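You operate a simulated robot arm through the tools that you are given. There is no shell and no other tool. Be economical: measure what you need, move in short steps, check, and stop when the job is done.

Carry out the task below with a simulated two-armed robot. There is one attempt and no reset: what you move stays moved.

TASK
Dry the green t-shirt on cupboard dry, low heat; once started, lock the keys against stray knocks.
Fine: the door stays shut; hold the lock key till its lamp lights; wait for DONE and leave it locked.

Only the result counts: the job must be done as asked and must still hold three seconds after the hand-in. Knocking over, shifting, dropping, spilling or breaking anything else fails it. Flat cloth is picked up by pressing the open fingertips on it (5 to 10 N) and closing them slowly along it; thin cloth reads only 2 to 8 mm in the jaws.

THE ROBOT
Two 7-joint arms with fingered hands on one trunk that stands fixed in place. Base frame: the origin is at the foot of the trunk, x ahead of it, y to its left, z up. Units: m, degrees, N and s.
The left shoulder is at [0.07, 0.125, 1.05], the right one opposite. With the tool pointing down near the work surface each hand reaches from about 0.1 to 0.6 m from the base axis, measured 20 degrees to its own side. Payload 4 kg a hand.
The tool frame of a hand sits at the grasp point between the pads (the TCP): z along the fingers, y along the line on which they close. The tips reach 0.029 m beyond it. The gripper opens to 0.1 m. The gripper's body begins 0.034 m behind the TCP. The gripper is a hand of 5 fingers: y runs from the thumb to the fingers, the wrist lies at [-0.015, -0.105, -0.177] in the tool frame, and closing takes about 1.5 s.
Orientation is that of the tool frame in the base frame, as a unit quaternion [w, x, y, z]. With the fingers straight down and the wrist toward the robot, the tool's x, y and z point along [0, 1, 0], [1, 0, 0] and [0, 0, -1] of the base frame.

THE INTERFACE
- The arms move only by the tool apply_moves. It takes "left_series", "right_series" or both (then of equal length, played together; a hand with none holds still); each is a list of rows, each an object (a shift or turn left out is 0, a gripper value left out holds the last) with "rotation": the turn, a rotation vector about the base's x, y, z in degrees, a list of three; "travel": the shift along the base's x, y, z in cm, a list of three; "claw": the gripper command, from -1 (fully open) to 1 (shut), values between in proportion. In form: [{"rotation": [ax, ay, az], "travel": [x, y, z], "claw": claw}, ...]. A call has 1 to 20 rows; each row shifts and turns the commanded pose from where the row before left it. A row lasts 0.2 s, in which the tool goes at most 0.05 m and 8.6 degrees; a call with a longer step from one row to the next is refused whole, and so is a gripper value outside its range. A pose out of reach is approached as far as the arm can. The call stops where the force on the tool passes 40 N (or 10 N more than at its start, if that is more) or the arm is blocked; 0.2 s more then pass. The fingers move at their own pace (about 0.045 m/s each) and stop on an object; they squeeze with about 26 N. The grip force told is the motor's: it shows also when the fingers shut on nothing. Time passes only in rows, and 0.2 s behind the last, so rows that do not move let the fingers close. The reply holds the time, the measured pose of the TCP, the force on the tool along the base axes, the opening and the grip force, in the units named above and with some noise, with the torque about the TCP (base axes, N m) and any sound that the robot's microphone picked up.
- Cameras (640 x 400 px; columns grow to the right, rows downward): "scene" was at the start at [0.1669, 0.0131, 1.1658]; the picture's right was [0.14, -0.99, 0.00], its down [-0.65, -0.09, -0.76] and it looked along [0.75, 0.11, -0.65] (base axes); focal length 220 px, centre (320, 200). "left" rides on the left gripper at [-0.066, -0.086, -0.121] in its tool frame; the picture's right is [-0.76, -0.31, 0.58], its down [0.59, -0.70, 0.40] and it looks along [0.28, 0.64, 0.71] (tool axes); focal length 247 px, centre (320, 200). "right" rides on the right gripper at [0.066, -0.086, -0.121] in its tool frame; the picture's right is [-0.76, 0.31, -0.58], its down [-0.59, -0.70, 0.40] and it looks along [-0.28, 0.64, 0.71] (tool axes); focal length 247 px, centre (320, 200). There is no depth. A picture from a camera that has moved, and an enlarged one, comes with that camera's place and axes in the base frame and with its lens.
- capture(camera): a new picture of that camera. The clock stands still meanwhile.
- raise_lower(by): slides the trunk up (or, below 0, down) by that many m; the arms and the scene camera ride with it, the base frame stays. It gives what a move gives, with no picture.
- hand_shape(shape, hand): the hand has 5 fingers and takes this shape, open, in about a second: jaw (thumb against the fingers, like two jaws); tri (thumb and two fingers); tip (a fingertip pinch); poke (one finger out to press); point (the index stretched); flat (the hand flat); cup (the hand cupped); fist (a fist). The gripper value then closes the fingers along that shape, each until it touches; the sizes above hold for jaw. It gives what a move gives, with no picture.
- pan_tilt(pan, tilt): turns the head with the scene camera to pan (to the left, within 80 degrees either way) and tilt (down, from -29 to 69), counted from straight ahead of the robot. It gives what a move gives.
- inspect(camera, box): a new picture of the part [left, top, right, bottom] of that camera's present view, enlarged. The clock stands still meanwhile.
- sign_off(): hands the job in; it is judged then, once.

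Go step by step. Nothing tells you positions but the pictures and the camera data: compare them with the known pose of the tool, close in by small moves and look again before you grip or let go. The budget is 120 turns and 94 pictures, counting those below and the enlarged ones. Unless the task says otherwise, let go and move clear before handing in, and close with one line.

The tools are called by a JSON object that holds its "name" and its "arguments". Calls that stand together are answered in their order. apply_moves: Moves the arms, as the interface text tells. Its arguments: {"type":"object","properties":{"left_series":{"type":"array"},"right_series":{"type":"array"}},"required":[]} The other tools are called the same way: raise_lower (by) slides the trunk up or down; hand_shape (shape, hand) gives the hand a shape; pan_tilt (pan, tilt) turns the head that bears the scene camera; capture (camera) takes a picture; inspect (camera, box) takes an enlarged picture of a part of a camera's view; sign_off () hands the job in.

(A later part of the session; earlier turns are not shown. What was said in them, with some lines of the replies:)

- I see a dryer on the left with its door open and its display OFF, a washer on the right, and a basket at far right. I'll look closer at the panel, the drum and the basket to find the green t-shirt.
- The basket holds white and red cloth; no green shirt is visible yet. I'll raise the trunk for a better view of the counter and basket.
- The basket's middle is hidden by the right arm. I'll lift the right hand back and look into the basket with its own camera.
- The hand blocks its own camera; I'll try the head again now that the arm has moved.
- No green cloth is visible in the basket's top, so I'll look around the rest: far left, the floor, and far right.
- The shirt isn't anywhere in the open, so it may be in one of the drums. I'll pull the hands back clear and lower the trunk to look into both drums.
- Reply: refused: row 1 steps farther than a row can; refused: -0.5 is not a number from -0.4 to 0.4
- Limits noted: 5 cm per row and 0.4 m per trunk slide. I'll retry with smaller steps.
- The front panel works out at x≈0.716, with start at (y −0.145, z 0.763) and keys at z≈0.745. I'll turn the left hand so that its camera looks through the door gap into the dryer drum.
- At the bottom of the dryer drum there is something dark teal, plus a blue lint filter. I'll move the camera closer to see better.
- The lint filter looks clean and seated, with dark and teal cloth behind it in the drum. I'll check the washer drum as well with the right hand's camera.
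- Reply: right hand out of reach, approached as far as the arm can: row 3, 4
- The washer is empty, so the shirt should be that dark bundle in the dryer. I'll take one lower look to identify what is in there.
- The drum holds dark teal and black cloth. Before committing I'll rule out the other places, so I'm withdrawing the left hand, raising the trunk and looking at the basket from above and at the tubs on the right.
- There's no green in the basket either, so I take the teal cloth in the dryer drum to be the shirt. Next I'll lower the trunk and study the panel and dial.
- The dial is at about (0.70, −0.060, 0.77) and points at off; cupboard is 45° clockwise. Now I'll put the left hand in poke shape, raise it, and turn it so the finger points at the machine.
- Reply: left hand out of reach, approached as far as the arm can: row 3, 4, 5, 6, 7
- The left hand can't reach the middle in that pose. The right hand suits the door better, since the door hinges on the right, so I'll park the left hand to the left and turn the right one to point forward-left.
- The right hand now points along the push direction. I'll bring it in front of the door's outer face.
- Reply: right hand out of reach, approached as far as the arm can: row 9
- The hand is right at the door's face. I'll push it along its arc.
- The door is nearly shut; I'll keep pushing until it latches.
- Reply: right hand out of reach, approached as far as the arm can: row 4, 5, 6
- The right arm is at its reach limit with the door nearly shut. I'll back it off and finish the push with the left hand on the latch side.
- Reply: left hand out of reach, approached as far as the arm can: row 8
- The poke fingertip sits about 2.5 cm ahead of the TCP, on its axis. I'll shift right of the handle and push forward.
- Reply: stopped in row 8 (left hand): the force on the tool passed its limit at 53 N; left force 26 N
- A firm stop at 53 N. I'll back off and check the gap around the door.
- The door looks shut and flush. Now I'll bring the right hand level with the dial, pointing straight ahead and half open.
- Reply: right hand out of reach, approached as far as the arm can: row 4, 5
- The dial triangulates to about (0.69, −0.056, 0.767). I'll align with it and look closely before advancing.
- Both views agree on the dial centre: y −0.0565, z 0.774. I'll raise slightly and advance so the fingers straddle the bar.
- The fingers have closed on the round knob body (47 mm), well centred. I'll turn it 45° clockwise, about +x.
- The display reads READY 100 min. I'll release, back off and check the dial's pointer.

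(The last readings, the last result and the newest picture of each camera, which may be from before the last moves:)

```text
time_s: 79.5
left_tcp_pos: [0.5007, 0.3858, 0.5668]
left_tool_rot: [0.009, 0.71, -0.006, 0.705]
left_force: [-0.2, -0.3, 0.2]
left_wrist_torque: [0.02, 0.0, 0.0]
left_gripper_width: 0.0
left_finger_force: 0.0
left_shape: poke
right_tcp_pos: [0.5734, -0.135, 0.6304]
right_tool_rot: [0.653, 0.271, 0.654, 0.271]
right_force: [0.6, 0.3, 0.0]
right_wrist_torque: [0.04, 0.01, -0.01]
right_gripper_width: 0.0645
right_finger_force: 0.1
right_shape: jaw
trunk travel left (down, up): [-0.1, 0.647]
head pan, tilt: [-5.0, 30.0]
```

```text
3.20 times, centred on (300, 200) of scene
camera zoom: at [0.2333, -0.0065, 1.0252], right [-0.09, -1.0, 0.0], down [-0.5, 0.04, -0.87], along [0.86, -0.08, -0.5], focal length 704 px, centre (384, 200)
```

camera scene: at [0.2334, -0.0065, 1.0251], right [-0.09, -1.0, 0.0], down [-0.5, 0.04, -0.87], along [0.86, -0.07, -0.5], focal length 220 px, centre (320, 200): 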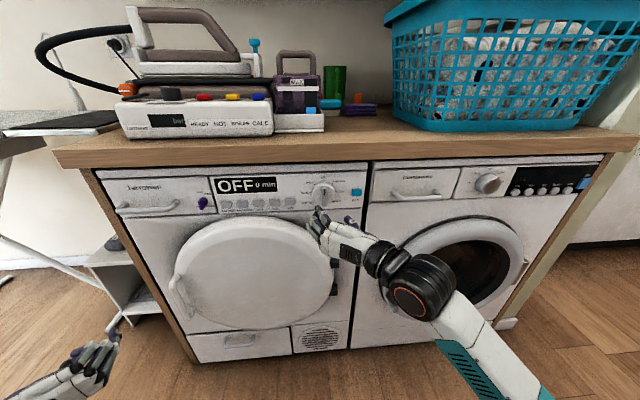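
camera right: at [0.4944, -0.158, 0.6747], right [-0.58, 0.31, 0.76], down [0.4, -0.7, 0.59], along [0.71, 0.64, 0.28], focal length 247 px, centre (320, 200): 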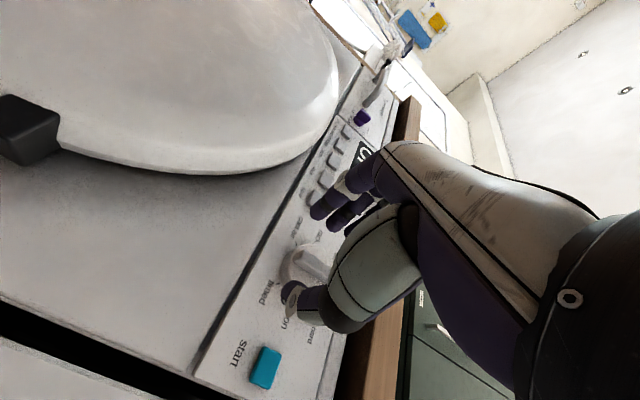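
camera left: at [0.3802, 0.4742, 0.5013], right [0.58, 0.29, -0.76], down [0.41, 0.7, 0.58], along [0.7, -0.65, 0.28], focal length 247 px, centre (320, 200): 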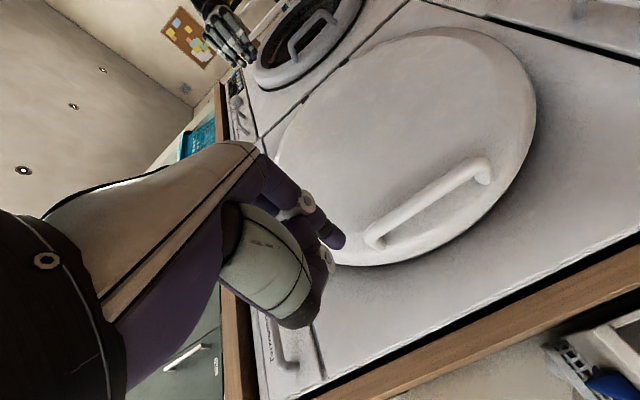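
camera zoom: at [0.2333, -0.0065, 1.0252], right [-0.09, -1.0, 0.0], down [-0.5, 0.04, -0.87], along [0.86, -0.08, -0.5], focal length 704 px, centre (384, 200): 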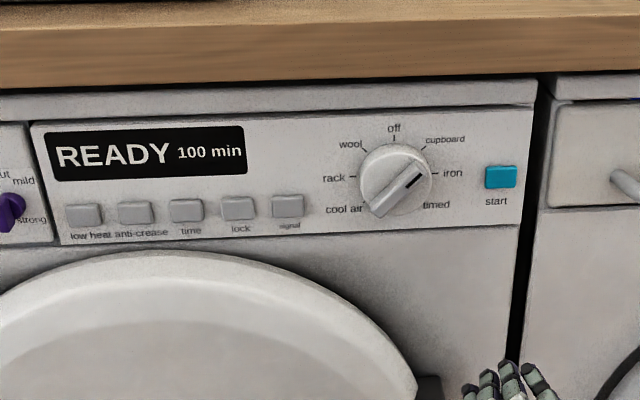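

The dial points at cupboard. Low heat is at about (0.712, 0.182, 0.746), so I'll bring the left finger in front of it.

{"name": "apply_moves", "arguments": {"left_series": [{"travel": [0, 0, 3.6]}, {"travel": [0, 0, 3.6]}, {"travel": [0, 0, 3.6]}, {"travel": [0, 0, 3.6]}, {"travel": [0, 0, 3.6]}, {"travel": [1.5, -4, 0]}, {"travel": [1.5, -4, 0]}, {"travel": [1.5, -4, 0]}, {"travel": [1.5, -4, 0]}, {"travel": [2, -4, 0]}, {"travel": [3, 0, 0]}]}}

{"name": "capture", "arguments": {"camera": "left"}}

{"name": "inspect", "arguments": {"camera": "scene", "box": [160, 150, 320, 250]}}

```text
time_s: 81.9
left_tcp_pos: [0.6079, 0.1857, 0.7469]
left_tool_rot: [0.007, 0.709, -0.005, 0.705]
left_force: [-0.2, 0.2, 0.7]
left_wrist_torque: [0.01, 0.01, 0.04]
left_gripper_width: 0.0
left_finger_force: 0.0
left_shape: poke
right_tcp_pos: [0.5723, -0.1342, 0.632]
right_tool_rot: [0.653, 0.27, 0.654, 0.27]
right_force: [0.1, 0.7, 0.1]
right_wrist_torque: [0.01, 0.0, 0.05]
right_gripper_width: 0.0644
right_finger_force: 0.1
right_shape: jaw
trunk travel left (down, up): [-0.1, 0.647]
head pan, tilt: [-5.0, 30.0]
```

```text
31 pictures are left
camera left: at [0.488, 0.2723, 0.6814], right [0.58, 0.29, -0.76], down [0.41, 0.7, 0.58], along [0.7, -0.65, 0.28], focal length 247 px, centre (320, 200)
```

left: 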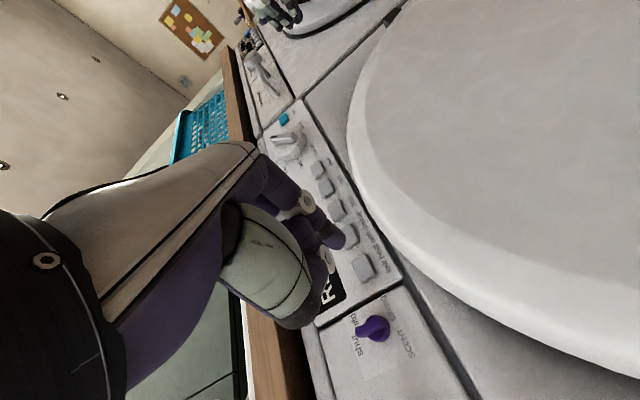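

```text
4.00 times, centred on (240, 200) of scene
camera zoom: at [0.2332, -0.0066, 1.0252], right [-0.09, -1.0, 0.0], down [-0.5, 0.04, -0.87], along [0.86, -0.08, -0.5], focal length 879 px, centre (640, 200)
```

zoom: 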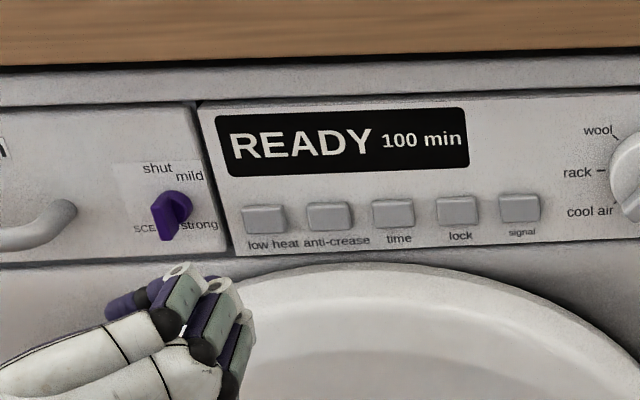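

{"name": "apply_moves", "arguments": {"left_series": [{"travel": [2, -0.7, 0.3]}, {"travel": [2, 0, 0]}, {"travel": [1, 0, 0]}]}}

{"name": "inspect", "arguments": {"camera": "left", "box": [240, 160, 480, 310]}}

{"name": "inspect", "arguments": {"camera": "scene", "box": [160, 150, 320, 250]}}

```text
time_s: 82.7
left_tcp_pos: [0.658, 0.18, 0.7488]
left_tool_rot: [0.007, 0.709, -0.005, 0.705]
left_force: [0.5, -0.4, -0.3]
left_wrist_torque: [-0.01, -0.02, 0.01]
left_gripper_width: 0.0
left_finger_force: 0.0
left_shape: poke
right_tcp_pos: [0.573, -0.1338, 0.6322]
right_tool_rot: [0.653, 0.271, 0.653, 0.27]
right_force: [-0.2, 0.9, -0.2]
right_wrist_torque: [0.0, 0.01, -0.01]
right_gripper_width: 0.0645
right_finger_force: 0.0
right_shape: jaw
trunk travel left (down, up): [-0.1, 0.647]
head pan, tilt: [-5.0, 30.0]
```

```text
2.67 times, centred on (360, 235) of left
camera zoom: at [0.5384, 0.2669, 0.684], right [0.58, 0.3, -0.76], down [0.41, 0.7, 0.58], along [0.7, -0.65, 0.28], focal length 659 px, centre (213, 107)
```

zoom: 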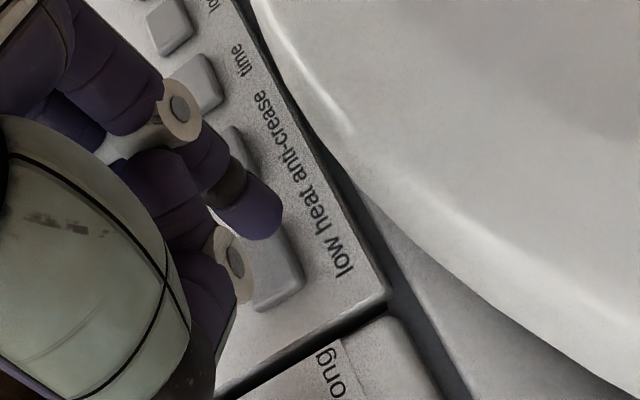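

```text
4.00 times, centred on (240, 200) of scene
camera zoom: at [0.2334, -0.0065, 1.0252], right [-0.09, -1.0, 0.0], down [-0.5, 0.04, -0.87], along [0.86, -0.08, -0.5], focal length 879 px, centre (640, 200)
```

zoom: 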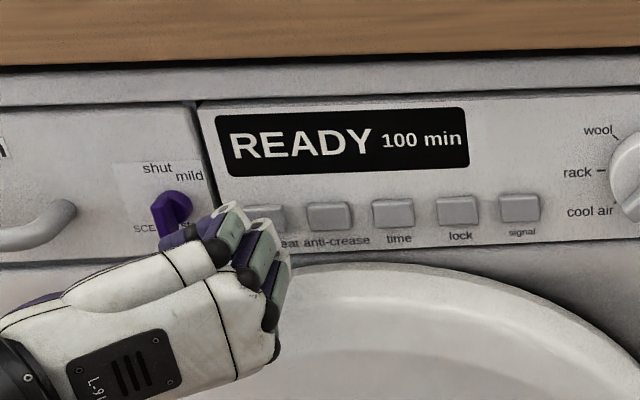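

The fingertip is about 8 mm below the key centre and close to the purple scent knob on its left. I'll go up 7 mm and right 5 mm, then press gently.

{"name": "apply_moves", "arguments": {"left_series": [{"travel": [0, -0.5, 0.7]}, {"travel": [1, 0, 0]}, {"travel": [0.5, 0, 0]}]}}

{"name": "inspect", "arguments": {"camera": "left", "box": [240, 160, 480, 360]}}

```text
time_s: 83.5
left_tcp_pos: [0.6737, 0.1745, 0.7567]
left_tool_rot: [0.008, 0.709, -0.005, 0.705]
left_force: [-4.1, -0.6, -0.3]
left_wrist_torque: [-0.02, -0.04, 0.0]
left_gripper_width: 0.0001
left_finger_force: 0.1
left_shape: poke
right_tcp_pos: [0.5729, -0.1345, 0.6316]
right_tool_rot: [0.653, 0.27, 0.654, 0.27]
right_force: [-0.1, -0.1, 0.7]
right_wrist_torque: [0.03, -0.03, 0.06]
right_gripper_width: 0.0648
right_finger_force: 0.1
right_shape: jaw
trunk travel left (down, up): [-0.1, 0.647]
head pan, tilt: [-5.0, 30.0]
heard: click
```

```text
2.00 times, centred on (360, 260) of left
camera zoom: at [0.5541, 0.2614, 0.6913], right [0.58, 0.29, -0.76], down [0.42, 0.7, 0.58], along [0.7, -0.65, 0.28], focal length 494 px, centre (240, 80)
```

zoom: 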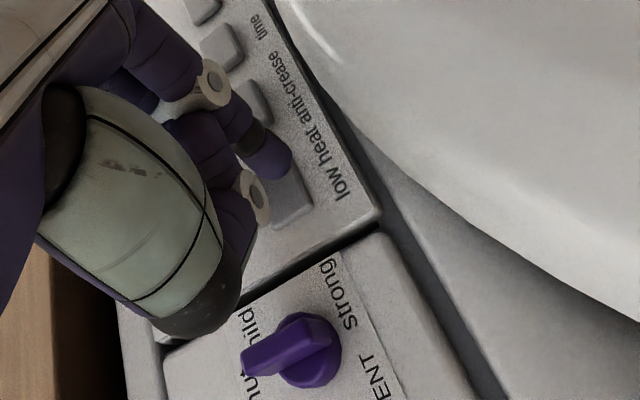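

A click. I'll back off and check the key's lamp.

{"name": "apply_moves", "arguments": {"left_series": [{"travel": [-2, 0, 0]}, {"travel": [-3, 0, 0]}, {"travel": [-3, 1, -3]}, {"travel": [0, 2, -4]}]}}

{"name": "inspect", "arguments": {"camera": "scene", "box": [200, 150, 380, 250]}}

```text
time_s: 84.5
left_tcp_pos: [0.5952, 0.2053, 0.6857]
left_tool_rot: [0.007, 0.71, -0.007, 0.704]
left_force: [-1.3, -0.1, 0.3]
left_wrist_torque: [0.0, 0.02, 0.01]
left_gripper_width: 0.0
left_finger_force: 0.1
left_shape: poke
right_tcp_pos: [0.5732, -0.1343, 0.6313]
right_tool_rot: [0.653, 0.272, 0.653, 0.27]
right_force: [0.5, 0.2, -0.5]
right_wrist_torque: [-0.01, -0.02, -0.02]
right_gripper_width: 0.0649
right_finger_force: 0.0
right_shape: jaw
trunk travel left (down, up): [-0.1, 0.647]
head pan, tilt: [-5.0, 30.0]
```

```text
3.56 times, centred on (290, 200) of scene
camera zoom: at [0.2334, -0.0067, 1.0252], right [-0.09, -1.0, 0.0], down [-0.5, 0.04, -0.87], along [0.86, -0.08, -0.5], focal length 782 px, centre (427, 200)
```

zoom: 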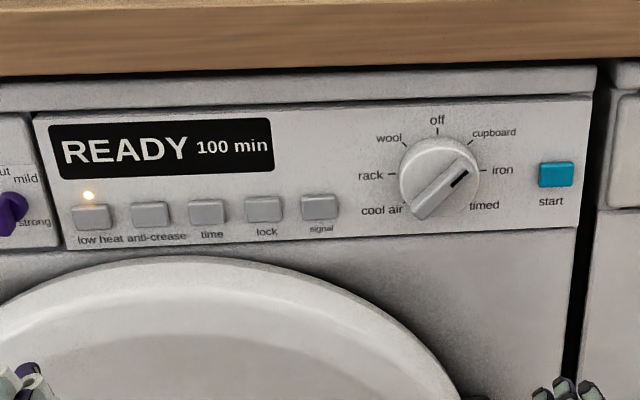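

The low heat lamp is lit. Next is start: the right hand goes to poke shape, unrolled, and lines up at y −0.143, z 0.763.

{"name": "hand_shape", "arguments": {"hand": "right", "shape": "poke"}}

{"name": "apply_moves", "arguments": {"right_series": [{"rotation": [-7.5, 0, 0], "travel": [0, 0, 2]}, {"rotation": [-7.5, 0, 0], "travel": [0, 0, 2]}, {"rotation": [-7.5, 0, 0], "travel": [0, 0, 2]}, {"rotation": [-7.5, 0, 0], "travel": [0, 0, 2]}, {"rotation": [-7.5, 0, 0], "travel": [0, -0.4, 3]}, {"rotation": [-7.5, 0, 0], "travel": [0, -0.4, 2.2]}, {"travel": [3, 0, 0]}, {"travel": [3, 0, 0]}, {"travel": [2, 0, 0]}]}}

{"name": "inspect", "arguments": {"camera": "right", "box": [180, 160, 420, 360]}}

{"name": "inspect", "arguments": {"camera": "scene", "box": [280, 150, 440, 250]}}

```text
time_s: 85.4
left_tcp_pos: [0.5949, 0.2061, 0.6852]
left_tool_rot: [0.006, 0.709, -0.006, 0.705]
left_force: [-0.1, -0.2, -0.1]
left_wrist_torque: [0.01, 0.01, -0.01]
left_gripper_width: 0.0
left_finger_force: 0.1
left_shape: poke
right_tcp_pos: [0.5734, -0.1338, 0.6308]
right_tool_rot: [0.652, 0.271, 0.654, 0.271]
right_force: [0.7, -0.4, -0.6]
right_wrist_torque: [0.0, 0.0, 0.03]
right_gripper_width: 0.0
right_finger_force: 0.1
right_shape: poke
trunk travel left (down, up): [-0.1, 0.647]
head pan, tilt: [-5.0, 30.0]
```

```text
time_s: 87.4
left_tcp_pos: [0.5955, 0.2059, 0.6856]
left_tool_rot: [0.007, 0.709, -0.005, 0.705]
left_force: [-0.2, 1.3, -0.4]
left_wrist_torque: [0.03, -0.01, 0.0]
left_gripper_width: 0.0002
left_finger_force: 0.0
left_shape: poke
right_tcp_pos: [0.6563, -0.1431, 0.7594]
right_tool_rot: [0.707, 0.001, 0.707, 0.0]
right_force: [-0.1, -0.2, 0.1]
right_wrist_torque: [-0.02, 0.02, 0.02]
right_gripper_width: 0.0
right_finger_force: 0.1
right_shape: poke
trunk travel left (down, up): [-0.1, 0.647]
head pan, tilt: [-5.0, 30.0]
```

```text
2.00 times, centred on (300, 260) of right
camera zoom: at [0.5344, -0.2293, 0.6945], right [-0.58, 0.31, 0.76], down [0.4, -0.7, 0.59], along [0.71, 0.64, 0.28], focal length 494 px, centre (360, 80)
```

zoom: 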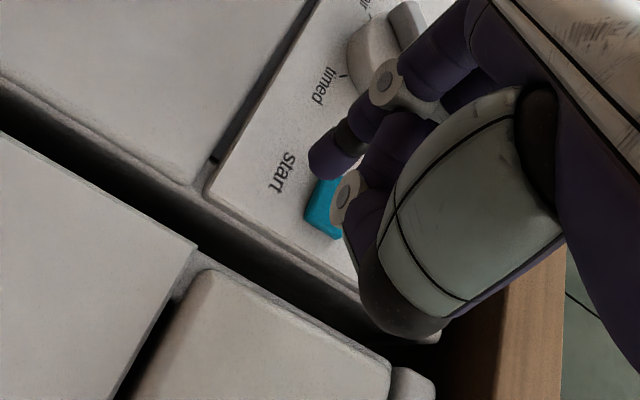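

```text
4.00 times, centred on (360, 200) of scene
camera zoom: at [0.2335, -0.0066, 1.0251], right [-0.09, -1.0, 0.0], down [-0.5, 0.04, -0.87], along [0.86, -0.08, -0.5], focal length 879 px, centre (160, 200)
```

zoom: 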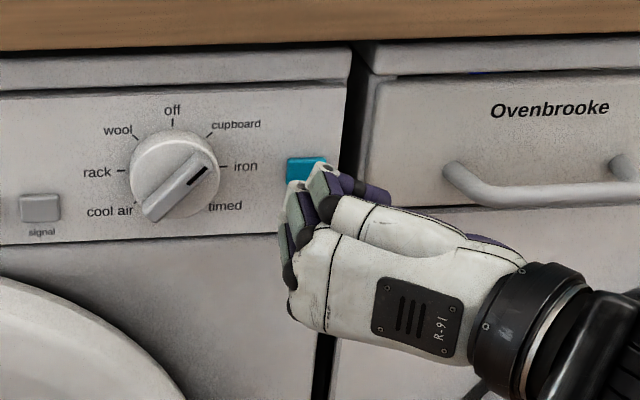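

{"name": "apply_moves", "arguments": {"right_series": [{"travel": [0, -0.3, 1.3]}, {"travel": [1, 0, 0]}, {"travel": [0.6, 0, 0]}]}}

{"name": "inspect", "arguments": {"camera": "right", "box": [180, 160, 420, 360]}}

```text
time_s: 88.2
left_tcp_pos: [0.5954, 0.2057, 0.6857]
left_tool_rot: [0.007, 0.709, -0.005, 0.705]
left_force: [-0.1, 0.5, 0.7]
left_wrist_torque: [-0.03, 0.02, 0.03]
left_gripper_width: 0.0001
left_finger_force: 0.1
left_shape: poke
right_tcp_pos: [0.6721, -0.1471, 0.7731]
right_tool_rot: [0.706, 0.001, 0.708, -0.001]
right_force: [-0.9, 0.7, -0.6]
right_wrist_torque: [-0.02, -0.02, 0.01]
right_gripper_width: 0.0003
right_finger_force: 0.1
right_shape: poke
trunk travel left (down, up): [-0.1, 0.647]
head pan, tilt: [-5.0, 30.0]
```

```text
2.00 times, centred on (300, 260) of right
camera zoom: at [0.5501, -0.233, 0.707], right [-0.58, 0.31, 0.76], down [0.4, -0.7, 0.59], along [0.71, 0.64, 0.28], focal length 494 px, centre (360, 80)
```

zoom: 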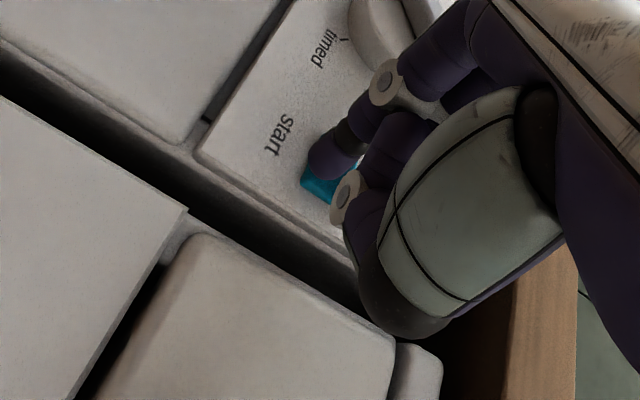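

{"name": "apply_moves", "arguments": {"right_series": [{"travel": [0.4, 0, 0]}, {"travel": [0.3, 0, 0]}]}}

```text
time_s: 88.8
left_tcp_pos: [0.5936, 0.2066, 0.687]
left_tool_rot: [0.008, 0.709, -0.006, 0.705]
left_force: [0.9, 0.1, 0.5]
left_wrist_torque: [0.02, 0.0, -0.03]
left_gripper_width: 0.0
left_finger_force: 0.1
left_shape: poke
right_tcp_pos: [0.6771, -0.1453, 0.7723]
right_tool_rot: [0.707, 0.0, 0.707, 0.001]
right_force: [-17.9, -0.3, -2.7]
right_wrist_torque: [0.0, -0.11, -0.03]
right_gripper_width: 0.0
right_finger_force: 0.0
right_shape: poke
trunk travel left (down, up): [-0.1, 0.647]
head pan, tilt: [-5.0, 30.0]
heard: click
```

A click. I'll back the right hand away and check the display.

{"name": "apply_moves", "arguments": {"right_series": [{"travel": [-2, 0, 0]}, {"travel": [-3, 0, 0]}, {"travel": [-2, -2, -3]}, {"travel": [0, -2, -4]}]}}

{"name": "inspect", "arguments": {"camera": "scene", "box": [200, 150, 380, 250]}}

```text
time_s: 89.8
left_tcp_pos: [0.5949, 0.2054, 0.6857]
left_tool_rot: [0.006, 0.71, -0.006, 0.704]
left_force: [0.2, 0.0, -0.4]
left_wrist_torque: [-0.03, -0.04, 0.01]
left_gripper_width: 0.0001
left_finger_force: 0.2
left_shape: poke
right_tcp_pos: [0.6087, -0.1876, 0.7027]
right_tool_rot: [0.707, 0.001, 0.707, 0.0]
right_force: [-0.4, -0.2, 0.2]
right_wrist_torque: [-0.02, -0.03, -0.01]
right_gripper_width: 0.0
right_finger_force: 0.0
right_shape: poke
trunk travel left (down, up): [-0.1, 0.647]
head pan, tilt: [-5.0, 30.0]
```

```text
3.56 times, centred on (290, 200) of scene
camera zoom: at [0.2333, -0.0065, 1.0251], right [-0.09, -1.0, 0.0], down [-0.5, 0.04, -0.87], along [0.86, -0.08, -0.5], focal length 782 px, centre (427, 200)
```

zoom: 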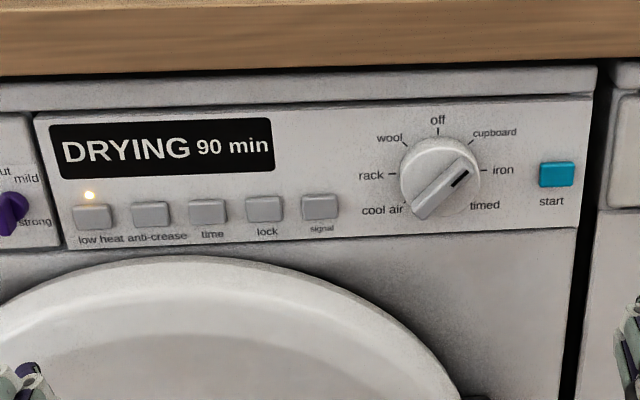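

It's DRYING with 90 min left and counting fast. I'll bring the left finger in front of lock straight away.

{"name": "apply_moves", "arguments": {"left_series": [{"travel": [0.5, -3.8, 1.8]}, {"travel": [1, -3.8, 1.8]}, {"travel": [1.5, -3.8, 1.8]}, {"travel": [1.5, -3.6, 1.7]}, {"travel": [2.5, 0, 0]}]}}

{"name": "inspect", "arguments": {"camera": "left", "box": [240, 160, 480, 310]}}

```text
time_s: 91.0
left_tcp_pos: [0.6635, 0.0544, 0.7578]
left_tool_rot: [0.008, 0.71, -0.006, 0.704]
left_force: [0.2, 0.6, -1.5]
left_wrist_torque: [-0.02, 0.02, 0.02]
left_gripper_width: 0.0001
left_finger_force: 0.0
left_shape: poke
right_tcp_pos: [0.6075, -0.1881, 0.7021]
right_tool_rot: [0.707, 0.0, 0.707, 0.0]
right_force: [-0.2, -0.7, -0.1]
right_wrist_torque: [0.02, -0.01, 0.04]
right_gripper_width: 0.0001
right_finger_force: 0.0
right_shape: poke
trunk travel left (down, up): [-0.1, 0.647]
head pan, tilt: [-5.0, 30.0]
```

```text
2.67 times, centred on (360, 235) of left
camera zoom: at [0.5435, 0.1417, 0.6926], right [0.58, 0.3, -0.76], down [0.41, 0.7, 0.58], along [0.7, -0.65, 0.28], focal length 659 px, centre (213, 107)
```

zoom: 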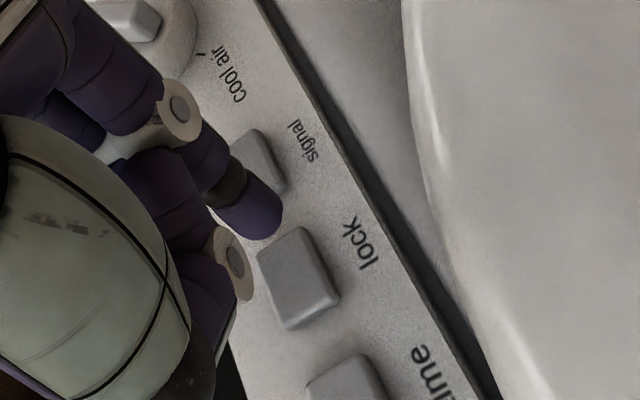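

The finger is about 1 cm too far right. I'll shift left 1.1 cm, then press and hold.

{"name": "apply_moves", "arguments": {"left_series": [{"travel": [0, 1.1, 0.2]}, {"travel": [1.1, 0, 0]}, {"travel": [0.3, 0, 0]}, {}, {}, {}, {}]}}

{"name": "inspect", "arguments": {"camera": "scene", "box": [200, 150, 380, 250]}}

```text
time_s: 92.6
left_tcp_pos: [0.6769, 0.0647, 0.7599]
left_tool_rot: [0.009, 0.709, -0.005, 0.705]
left_force: [-20.8, -0.7, -2.9]
left_wrist_torque: [0.05, -0.14, -0.07]
left_gripper_width: 0.0
left_finger_force: 0.0
left_shape: poke
right_tcp_pos: [0.6074, -0.1879, 0.7034]
right_tool_rot: [0.708, 0.001, 0.707, 0.0]
right_force: [-0.2, 0.0, 0.3]
right_wrist_torque: [0.0, 0.01, -0.02]
right_gripper_width: 0.0
right_finger_force: 0.0
right_shape: poke
trunk travel left (down, up): [-0.1, 0.647]
head pan, tilt: [-5.0, 30.0]
heard: click
```

```text
3.56 times, centred on (290, 200) of scene
camera zoom: at [0.2322, -0.0067, 1.0254], right [-0.09, -1.0, 0.0], down [-0.5, 0.04, -0.87], along [0.86, -0.08, -0.5], focal length 782 px, centre (427, 200)
```

zoom: 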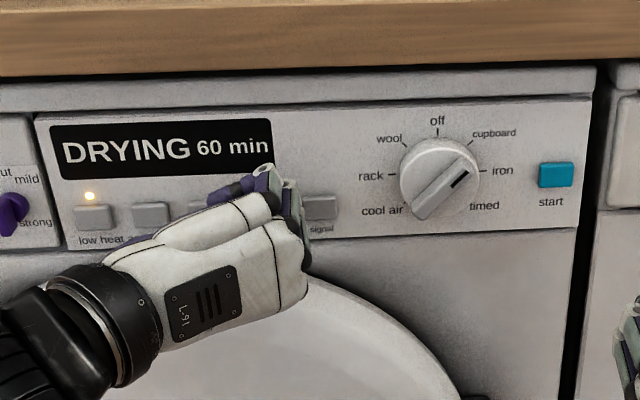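

Clicked and held for about 1 s. I'll keep holding and watch for the lamp.

{"name": "apply_moves", "arguments": {"left_series": [{}, {}, {}, {}, {}]}}

{"name": "inspect", "arguments": {"camera": "left", "box": [200, 160, 440, 310]}}

{"name": "inspect", "arguments": {"camera": "scene", "box": [200, 150, 380, 250]}}

```text
time_s: 93.8
left_tcp_pos: [0.677, 0.0654, 0.7596]
left_tool_rot: [0.008, 0.71, -0.006, 0.704]
left_force: [-25.1, -3.1, -6.9]
left_wrist_torque: [0.06, -0.06, -0.11]
left_gripper_width: 0.0
left_finger_force: 0.0
left_shape: poke
right_tcp_pos: [0.6071, -0.1876, 0.703]
right_tool_rot: [0.707, 0.001, 0.707, 0.001]
right_force: [-0.6, 0.6, 0.1]
right_wrist_torque: [-0.02, 0.0, -0.01]
right_gripper_width: 0.0
right_finger_force: 0.1
right_shape: poke
trunk travel left (down, up): [-0.1, 0.647]
head pan, tilt: [-5.0, 30.0]
```

```text
2.67 times, centred on (320, 235) of left
camera zoom: at [0.5572, 0.1526, 0.6943], right [0.58, 0.29, -0.76], down [0.42, 0.7, 0.58], along [0.7, -0.65, 0.28], focal length 659 px, centre (320, 107)
```

zoom: 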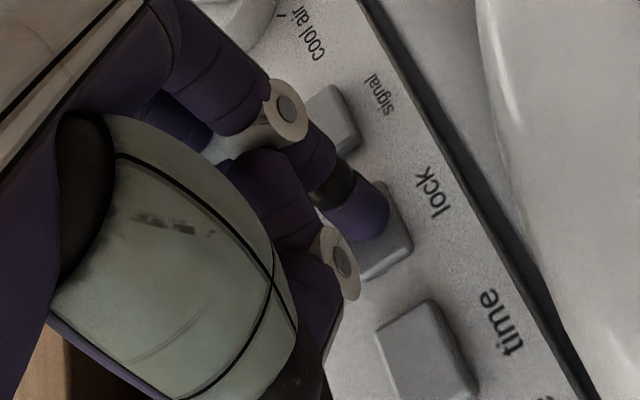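

```text
3.56 times, centred on (290, 200) of scene
camera zoom: at [0.232, -0.0068, 1.0255], right [-0.09, -1.0, 0.0], down [-0.5, 0.04, -0.87], along [0.86, -0.08, -0.5], focal length 782 px, centre (427, 200)
```

zoom: 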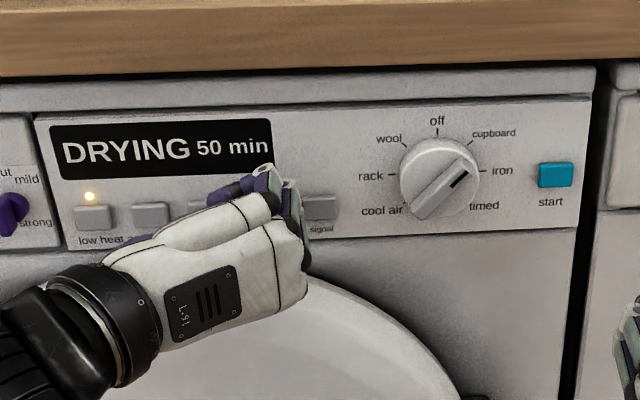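

The hand hides the lamp from both cameras. I'll hold a little longer, then release straight back and look.

{"name": "apply_moves", "arguments": {"left_series": [{}, {}, {}, {}, {}, {"travel": [-2, 0, 0]}, {"travel": [-3, 0, 0]}, {"travel": [-3, 1, -3]}, {"travel": [0, 2, -4]}]}}

{"name": "inspect", "arguments": {"camera": "scene", "box": [200, 150, 380, 250]}}

```text
time_s: 95.8
left_tcp_pos: [0.5997, 0.0957, 0.691]
left_tool_rot: [0.007, 0.709, -0.005, 0.705]
left_force: [-0.1, -0.3, -0.3]
left_wrist_torque: [-0.02, 0.02, 0.01]
left_gripper_width: 0.0
left_finger_force: 0.1
left_shape: poke
right_tcp_pos: [0.6087, -0.1881, 0.7026]
right_tool_rot: [0.707, 0.001, 0.707, 0.0]
right_force: [-0.2, 0.2, 0.1]
right_wrist_torque: [-0.02, 0.01, -0.02]
right_gripper_width: 0.0003
right_finger_force: 0.1
right_shape: poke
trunk travel left (down, up): [-0.1, 0.647]
head pan, tilt: [-5.0, 30.0]
```

```text
3.56 times, centred on (290, 200) of scene
camera zoom: at [0.2333, -0.0068, 1.0252], right [-0.09, -1.0, 0.0], down [-0.5, 0.04, -0.87], along [0.86, -0.08, -0.5], focal length 782 px, centre (427, 200)
```

zoom: 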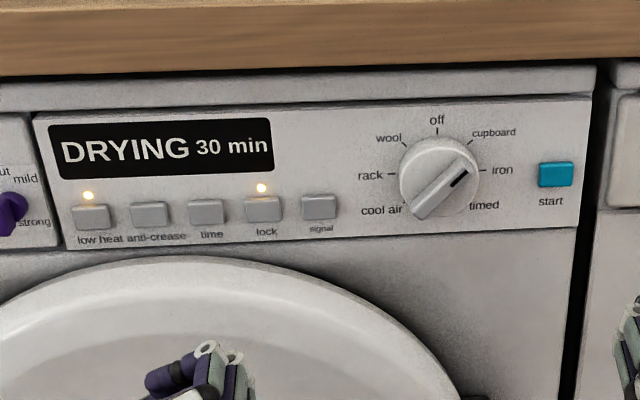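

The lock lamp is lit and 30 min remain. I'll draw both hands clear while waiting for DONE.

{"name": "apply_moves", "arguments": {"left_series": [{"travel": [-3, 3, 0]}, {"travel": [-3, 3, 0]}, {"travel": [-3, 3, 0]}, {"travel": [0, 3, 0]}, {}, {}, {}, {}, {}, {}, {}, {}, {}, {}, {}, {}, {}, {}, {}, {}], "right_series": [{"travel": [-3, -3, 0]}, {"travel": [-3, -3, 0]}, {"travel": [-3, -3, 0]}, {"travel": [0, -3, 0]}, {}, {}, {}, {}, {}, {}, {}, {}, {}, {}, {}, {}, {}, {}, {}, {}]}}

{"name": "inspect", "arguments": {"camera": "scene", "box": [160, 150, 400, 320]}}

```text
time_s: 100.0
left_tcp_pos: [0.5076, 0.2136, 0.6914]
left_tool_rot: [0.006, 0.71, -0.006, 0.705]
left_force: [-0.3, -0.1, 0.8]
left_wrist_torque: [0.01, -0.02, 0.07]
left_gripper_width: 0.0001
left_finger_force: 0.0
left_shape: poke
right_tcp_pos: [0.5158, -0.3069, 0.7037]
right_tool_rot: [0.708, 0.001, 0.707, 0.0]
right_force: [0.3, -0.4, 0.2]
right_wrist_torque: [0.01, 0.01, -0.02]
right_gripper_width: 0.0002
right_finger_force: 0.1
right_shape: poke
trunk travel left (down, up): [-0.1, 0.647]
head pan, tilt: [-5.0, 30.0]
```

```text
2.35 times, centred on (280, 235) of scene
camera zoom: at [0.2332, -0.0066, 1.0252], right [-0.09, -1.0, 0.0], down [-0.5, 0.04, -0.87], along [0.86, -0.08, -0.5], focal length 517 px, centre (414, 118)
```

zoom: 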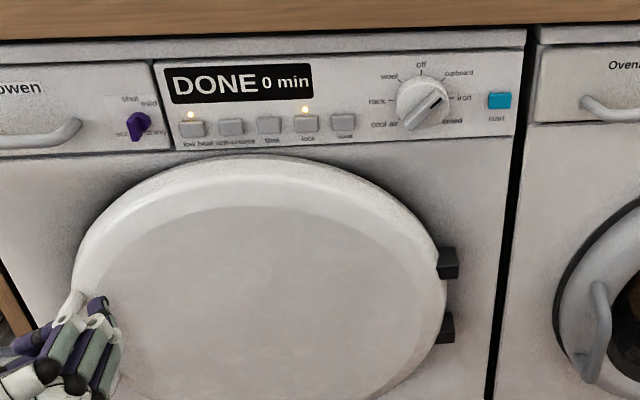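

The display shows DONE, the lock and low heat lamps are lit, the door is shut and both hands are clear. I'm handing in.

{"name": "sign_off", "arguments": {}}

```text
The job is handed in.
```

I handed the job in with the dryer showing DONE after a cupboard-dry, low-heat run, the lock lamp lit and the door still shut. I never saw the green t-shirt clearly: I took it to be the dark teal cloth in the drum, where there also seemed to be something black, since no green cloth was visible in the basket, the washer or elsewhere.
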